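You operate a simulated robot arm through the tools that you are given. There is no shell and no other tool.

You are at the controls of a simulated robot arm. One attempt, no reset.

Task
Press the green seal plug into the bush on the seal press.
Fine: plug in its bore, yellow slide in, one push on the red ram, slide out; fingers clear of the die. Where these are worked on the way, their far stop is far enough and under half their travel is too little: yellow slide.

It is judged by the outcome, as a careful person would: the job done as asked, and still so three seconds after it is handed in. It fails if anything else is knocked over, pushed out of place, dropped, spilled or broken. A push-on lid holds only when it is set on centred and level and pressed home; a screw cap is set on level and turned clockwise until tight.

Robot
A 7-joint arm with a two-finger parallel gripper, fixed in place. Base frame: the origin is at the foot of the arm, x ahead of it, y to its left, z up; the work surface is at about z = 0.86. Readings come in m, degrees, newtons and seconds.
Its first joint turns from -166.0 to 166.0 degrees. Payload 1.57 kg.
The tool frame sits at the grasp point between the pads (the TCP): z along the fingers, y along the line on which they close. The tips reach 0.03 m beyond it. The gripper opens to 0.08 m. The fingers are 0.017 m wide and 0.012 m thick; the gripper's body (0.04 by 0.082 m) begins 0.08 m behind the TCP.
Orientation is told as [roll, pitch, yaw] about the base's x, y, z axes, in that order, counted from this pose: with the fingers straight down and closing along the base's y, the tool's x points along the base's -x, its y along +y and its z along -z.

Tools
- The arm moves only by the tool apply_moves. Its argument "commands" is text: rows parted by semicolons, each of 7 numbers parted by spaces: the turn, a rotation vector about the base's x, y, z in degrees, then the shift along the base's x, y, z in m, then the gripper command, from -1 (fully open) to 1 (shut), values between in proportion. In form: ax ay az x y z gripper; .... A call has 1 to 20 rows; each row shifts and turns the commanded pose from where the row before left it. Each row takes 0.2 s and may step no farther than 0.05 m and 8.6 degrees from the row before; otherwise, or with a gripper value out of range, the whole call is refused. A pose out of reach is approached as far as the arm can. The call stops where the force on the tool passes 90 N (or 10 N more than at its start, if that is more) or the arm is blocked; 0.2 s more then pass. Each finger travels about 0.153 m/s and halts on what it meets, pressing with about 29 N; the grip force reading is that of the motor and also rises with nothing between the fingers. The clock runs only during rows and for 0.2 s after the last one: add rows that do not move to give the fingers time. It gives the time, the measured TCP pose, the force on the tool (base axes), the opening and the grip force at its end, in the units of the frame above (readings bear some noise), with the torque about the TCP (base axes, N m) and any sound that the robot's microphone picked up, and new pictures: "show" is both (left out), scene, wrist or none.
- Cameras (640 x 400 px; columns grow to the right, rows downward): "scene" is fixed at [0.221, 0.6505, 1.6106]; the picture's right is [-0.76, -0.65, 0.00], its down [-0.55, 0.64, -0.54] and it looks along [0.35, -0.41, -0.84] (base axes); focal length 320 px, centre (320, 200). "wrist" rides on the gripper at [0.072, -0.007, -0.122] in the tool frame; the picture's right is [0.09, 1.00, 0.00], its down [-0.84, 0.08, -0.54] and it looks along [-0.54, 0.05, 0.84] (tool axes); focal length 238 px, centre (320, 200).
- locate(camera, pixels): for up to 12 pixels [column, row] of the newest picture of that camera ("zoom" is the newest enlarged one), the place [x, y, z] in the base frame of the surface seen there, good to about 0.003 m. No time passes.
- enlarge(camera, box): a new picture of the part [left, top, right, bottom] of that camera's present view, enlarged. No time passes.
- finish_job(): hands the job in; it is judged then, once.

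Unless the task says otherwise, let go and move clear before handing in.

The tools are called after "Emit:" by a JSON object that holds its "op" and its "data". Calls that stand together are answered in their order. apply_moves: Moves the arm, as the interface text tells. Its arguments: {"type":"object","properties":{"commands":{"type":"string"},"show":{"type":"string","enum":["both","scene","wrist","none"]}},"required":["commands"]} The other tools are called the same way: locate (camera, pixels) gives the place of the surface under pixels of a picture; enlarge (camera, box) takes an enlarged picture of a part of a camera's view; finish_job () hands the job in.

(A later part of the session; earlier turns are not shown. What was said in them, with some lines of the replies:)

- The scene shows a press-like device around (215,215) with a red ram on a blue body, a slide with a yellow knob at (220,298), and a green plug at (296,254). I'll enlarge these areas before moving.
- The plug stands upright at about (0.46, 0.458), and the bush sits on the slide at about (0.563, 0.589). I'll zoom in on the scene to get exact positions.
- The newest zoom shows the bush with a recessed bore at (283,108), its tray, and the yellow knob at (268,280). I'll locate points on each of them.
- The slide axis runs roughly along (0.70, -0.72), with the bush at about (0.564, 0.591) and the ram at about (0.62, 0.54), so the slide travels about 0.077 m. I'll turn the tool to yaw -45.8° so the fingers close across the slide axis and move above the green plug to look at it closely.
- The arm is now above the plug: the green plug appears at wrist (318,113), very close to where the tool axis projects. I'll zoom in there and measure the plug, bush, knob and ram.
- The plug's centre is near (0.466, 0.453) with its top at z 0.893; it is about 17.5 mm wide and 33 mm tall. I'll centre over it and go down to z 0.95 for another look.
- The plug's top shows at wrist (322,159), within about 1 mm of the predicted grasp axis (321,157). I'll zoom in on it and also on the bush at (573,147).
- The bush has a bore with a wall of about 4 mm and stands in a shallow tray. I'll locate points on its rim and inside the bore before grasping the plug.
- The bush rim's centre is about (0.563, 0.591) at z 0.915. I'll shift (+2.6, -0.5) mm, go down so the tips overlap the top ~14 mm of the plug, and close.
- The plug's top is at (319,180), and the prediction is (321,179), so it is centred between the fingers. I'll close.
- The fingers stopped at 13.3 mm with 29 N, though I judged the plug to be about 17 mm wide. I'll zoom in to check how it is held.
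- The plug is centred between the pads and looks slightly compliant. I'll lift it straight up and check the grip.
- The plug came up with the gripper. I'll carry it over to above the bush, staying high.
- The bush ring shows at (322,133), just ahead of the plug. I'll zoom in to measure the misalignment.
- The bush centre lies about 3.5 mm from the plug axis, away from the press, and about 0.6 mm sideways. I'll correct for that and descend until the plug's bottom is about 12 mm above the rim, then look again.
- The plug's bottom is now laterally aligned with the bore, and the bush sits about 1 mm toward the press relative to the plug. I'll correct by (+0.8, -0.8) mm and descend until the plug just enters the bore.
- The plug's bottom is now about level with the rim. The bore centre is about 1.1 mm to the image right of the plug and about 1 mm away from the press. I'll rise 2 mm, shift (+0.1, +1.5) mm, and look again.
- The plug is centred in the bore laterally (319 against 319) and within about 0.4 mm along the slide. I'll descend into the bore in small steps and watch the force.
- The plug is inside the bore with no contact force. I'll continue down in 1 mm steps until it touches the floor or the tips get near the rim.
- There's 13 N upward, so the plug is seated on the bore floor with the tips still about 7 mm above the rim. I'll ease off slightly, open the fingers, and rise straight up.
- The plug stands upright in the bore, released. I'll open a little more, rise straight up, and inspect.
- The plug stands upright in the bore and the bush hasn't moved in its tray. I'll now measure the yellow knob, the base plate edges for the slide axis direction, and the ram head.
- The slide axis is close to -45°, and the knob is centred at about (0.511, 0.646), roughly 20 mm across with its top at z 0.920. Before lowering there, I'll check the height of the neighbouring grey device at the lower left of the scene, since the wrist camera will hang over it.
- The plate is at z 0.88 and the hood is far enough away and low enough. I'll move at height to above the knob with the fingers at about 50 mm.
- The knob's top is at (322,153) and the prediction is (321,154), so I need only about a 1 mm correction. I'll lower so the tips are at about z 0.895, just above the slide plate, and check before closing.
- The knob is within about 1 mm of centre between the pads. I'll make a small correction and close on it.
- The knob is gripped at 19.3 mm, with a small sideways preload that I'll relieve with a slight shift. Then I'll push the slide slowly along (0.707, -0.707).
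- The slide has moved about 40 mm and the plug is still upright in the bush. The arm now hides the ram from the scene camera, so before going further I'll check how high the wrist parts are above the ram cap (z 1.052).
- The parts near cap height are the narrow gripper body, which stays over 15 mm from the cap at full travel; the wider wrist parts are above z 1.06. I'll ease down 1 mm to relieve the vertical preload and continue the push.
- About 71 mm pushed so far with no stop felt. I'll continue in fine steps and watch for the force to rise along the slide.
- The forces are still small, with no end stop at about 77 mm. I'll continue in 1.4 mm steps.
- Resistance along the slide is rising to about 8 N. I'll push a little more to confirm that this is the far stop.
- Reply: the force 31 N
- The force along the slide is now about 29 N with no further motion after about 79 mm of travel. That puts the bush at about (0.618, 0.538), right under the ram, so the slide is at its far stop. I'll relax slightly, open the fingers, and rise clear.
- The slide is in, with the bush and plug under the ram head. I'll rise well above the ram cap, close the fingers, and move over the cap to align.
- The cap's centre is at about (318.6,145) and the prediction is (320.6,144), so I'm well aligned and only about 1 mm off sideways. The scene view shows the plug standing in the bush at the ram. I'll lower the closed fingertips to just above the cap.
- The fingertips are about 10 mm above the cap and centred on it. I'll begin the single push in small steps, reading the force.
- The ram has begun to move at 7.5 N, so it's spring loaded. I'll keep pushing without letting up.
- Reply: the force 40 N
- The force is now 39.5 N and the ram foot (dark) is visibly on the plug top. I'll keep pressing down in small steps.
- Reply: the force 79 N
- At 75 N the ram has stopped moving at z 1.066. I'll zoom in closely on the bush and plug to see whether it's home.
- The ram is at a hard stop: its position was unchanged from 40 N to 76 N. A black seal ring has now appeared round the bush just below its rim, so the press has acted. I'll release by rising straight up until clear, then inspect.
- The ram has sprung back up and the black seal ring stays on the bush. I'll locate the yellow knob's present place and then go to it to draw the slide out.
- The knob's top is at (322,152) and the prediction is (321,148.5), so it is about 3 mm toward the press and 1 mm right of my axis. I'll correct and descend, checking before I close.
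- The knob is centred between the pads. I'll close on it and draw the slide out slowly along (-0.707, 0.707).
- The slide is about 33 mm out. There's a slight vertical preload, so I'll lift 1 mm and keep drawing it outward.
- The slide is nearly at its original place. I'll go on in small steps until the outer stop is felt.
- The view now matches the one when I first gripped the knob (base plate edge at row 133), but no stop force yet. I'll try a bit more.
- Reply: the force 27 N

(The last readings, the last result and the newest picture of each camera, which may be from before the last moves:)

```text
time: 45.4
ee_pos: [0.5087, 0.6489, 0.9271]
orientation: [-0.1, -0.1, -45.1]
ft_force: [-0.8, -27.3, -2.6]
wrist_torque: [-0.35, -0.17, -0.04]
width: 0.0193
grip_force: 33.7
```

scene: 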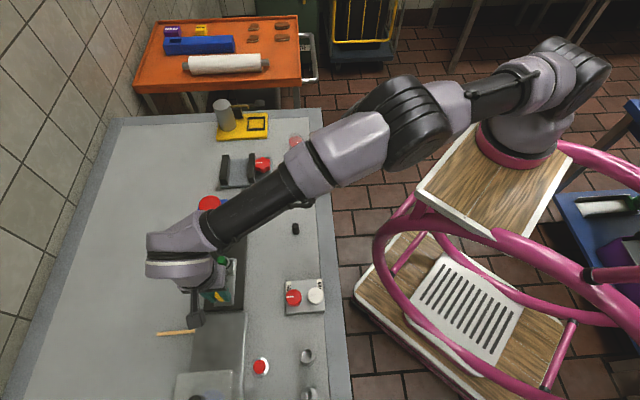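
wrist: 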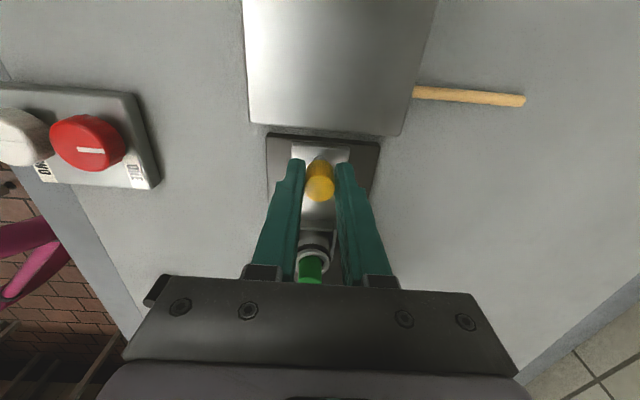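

About 19 N along the slide with no further motion means the outer stop is reached. I'll relieve the sideways preload, open the fingers, and rise clear.

Emit:
{"op": "apply_moves", "data": {"commands": "0 0 0 -0.0003 -0.0013 0 1; 0 0 0 0 0 0 1; 0 0 0 0 0 0 0.3; 0 0 0 0 0 0 -0.25; 0 0 0 0 0 0.01 -0.25; 0 0 0 0 0 0.03 -0.25; 0 0 0 0 0 0.045 -0.25; 0 0 0 0 0 0.045 -0.25; 0 0 0 0 0 0.03 -0.25; 0 0 0 0 0 0 -0.25"}}

Emit:
{"op": "enlarge", "data": {"camera": "wrist", "box": [240, 60, 400, 220]}}

Emit:
{"op": "enlarge", "data": {"camera": "scene", "box": [180, 190, 270, 320]}}

```text
time: 47.6
ee_pos: [0.5051, 0.6479, 1.0892]
orientation: [0.0, 0.0, -45.0]
ft_force: [-0.5, -0.5, 0.7]
wrist_torque: [-0.02, 0.01, 0.02]
width: 0.05
grip_force: 0.1
```

scene: 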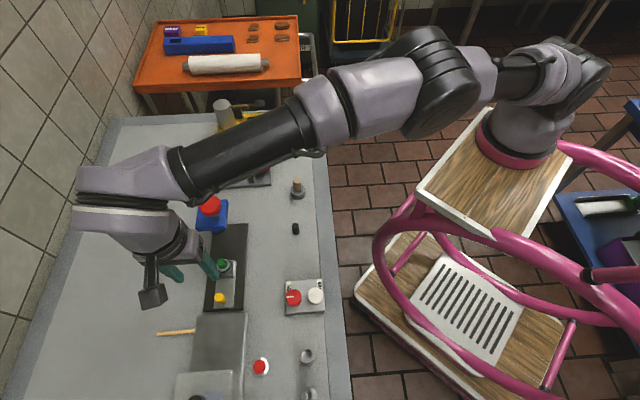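
wrist: 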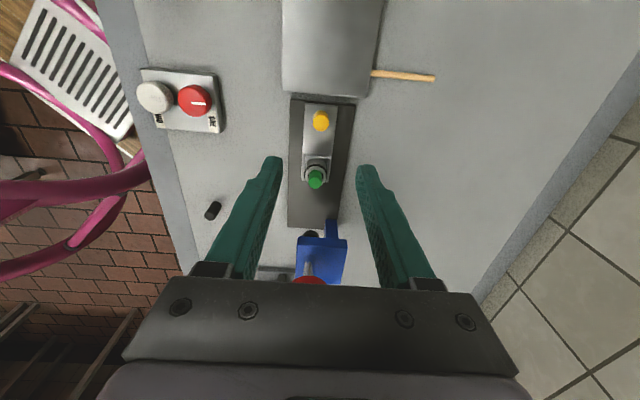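

```text
2.50 times, centred on (320, 140) of wrist
```

zoom: 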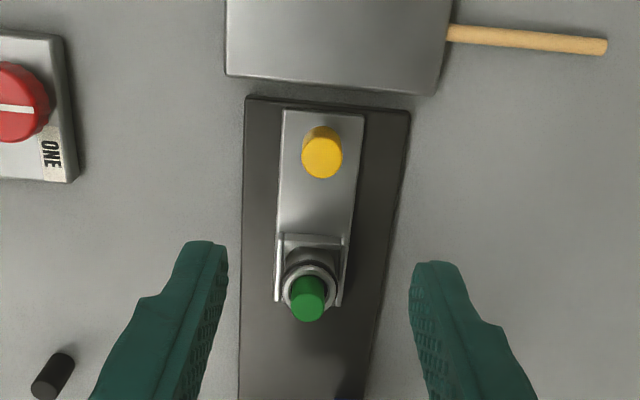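

```text
3.08 times, centred on (225, 255) of scene
```

zoom: 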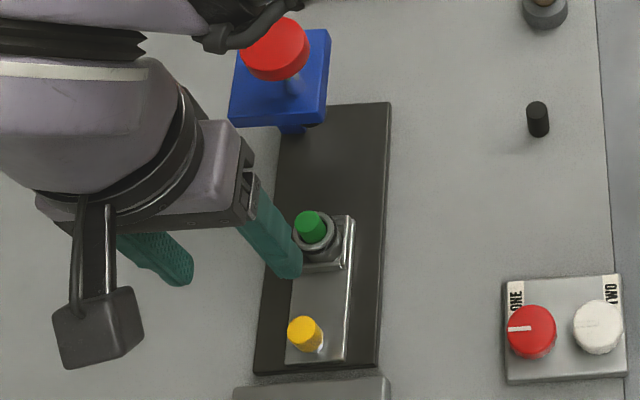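

The slide is out, and the plug stands in the bush with its black seal ring. I'll move the arm clear and take a final unobstructed look.

Emit:
{"op": "apply_moves", "data": {"commands": "0 0 0 0 0 0.045 -0.25; 0 0 0 0 0 0.045 -0.25; 0 0 0 -0.01 -0.04 0.01 -0.25; 0 0 0 -0.01 -0.04 0.01 -0.25; 0 0 0 -0.01 -0.04 0.01 -0.25; 0 0 0 -0.01 -0.04 0 -0.25; 0 0 0 -0.01 -0.04 0 -0.25; 0 0 0 -0.01 -0.04 0 -0.25; 0 0 0 0 0 0 -0.25; 0 0 0 0 0 0 -0.25"}}

Emit:
{"op": "enlarge", "data": {"camera": "scene", "box": [180, 190, 270, 320]}}

Emit:
{"op": "enlarge", "data": {"camera": "scene", "box": [200, 245, 250, 310]}}

```text
time: 49.8
ee_pos: [0.4457, 0.4073, 1.2104]
orientation: [0.0, -0.1, -45.1]
ft_force: [0.1, 0.1, 0.3]
wrist_torque: [0.02, 0.02, -0.02]
width: 0.0503
grip_force: 0.0
```

scene: 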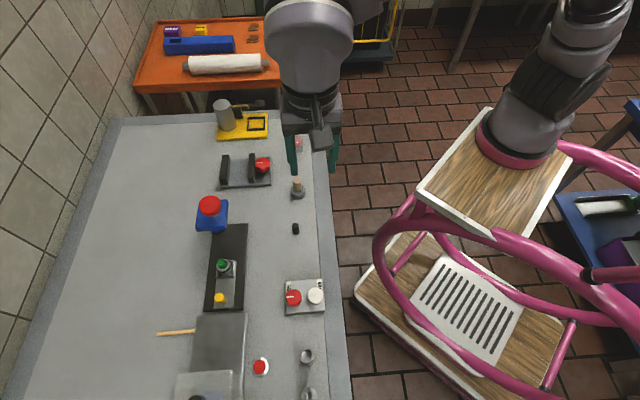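
wrist: 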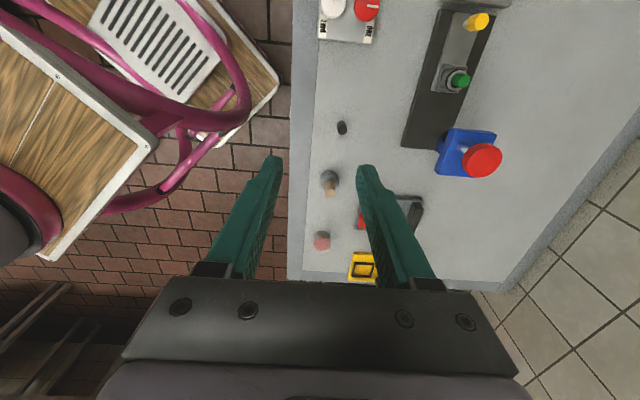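

```text
3.08 times, centred on (225, 255) of scene
```

zoom: 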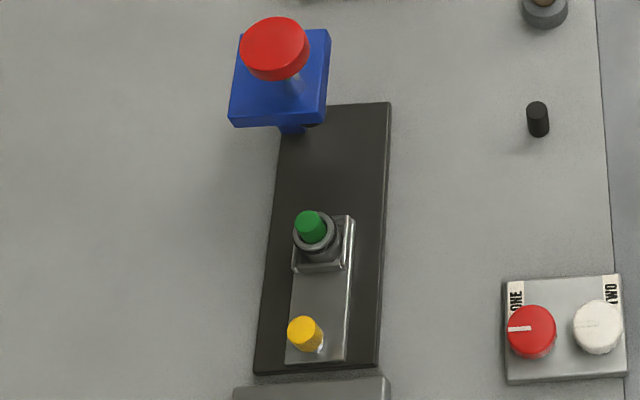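

```text
6.15 times, centred on (225, 278) of scene
```

zoom: 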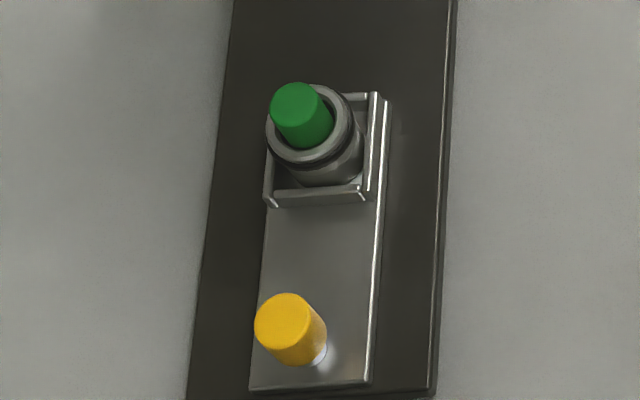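

The plug is upright in the bush with the black seal ring on it. The slide is fully out at its original stop, the ram is back up, and nothing else on the table has moved. The arm is clear and the gripper empty, so I'm handing the job in.

Emit:
{"op": "finish_job", "data": {}}

```text
The job is handed in.
```

The green seal plug is pressed into the bush, and the job is handed in; I haven't seen a verdict on it.

- **Plug:** I set it upright on the floor of the bore and let go before the slide moved. It still stands about 20 mm above the bush rim, because the ram stopped against it and could push no deeper.
- **Slide in:** I pushed the yellow slide about 79 mm to its far stop, which put the bush under the ram.
- **Ram:** I gave it one unbroken push, with the fingers well clear of the die. It stopped hard at about 40 N and did not move further at 76 N. A black ring appeared round the bush during the push and stayed there. I took that as the sign the press had worked; no sound was picked up to confirm it.
- **Slide out:** I drew it back to its outer stop, and the ram sprang back up by itself.

The last pictures show the plug upright in the bush and nothing else on the table moved. The arm is clear and the gripper is empty.
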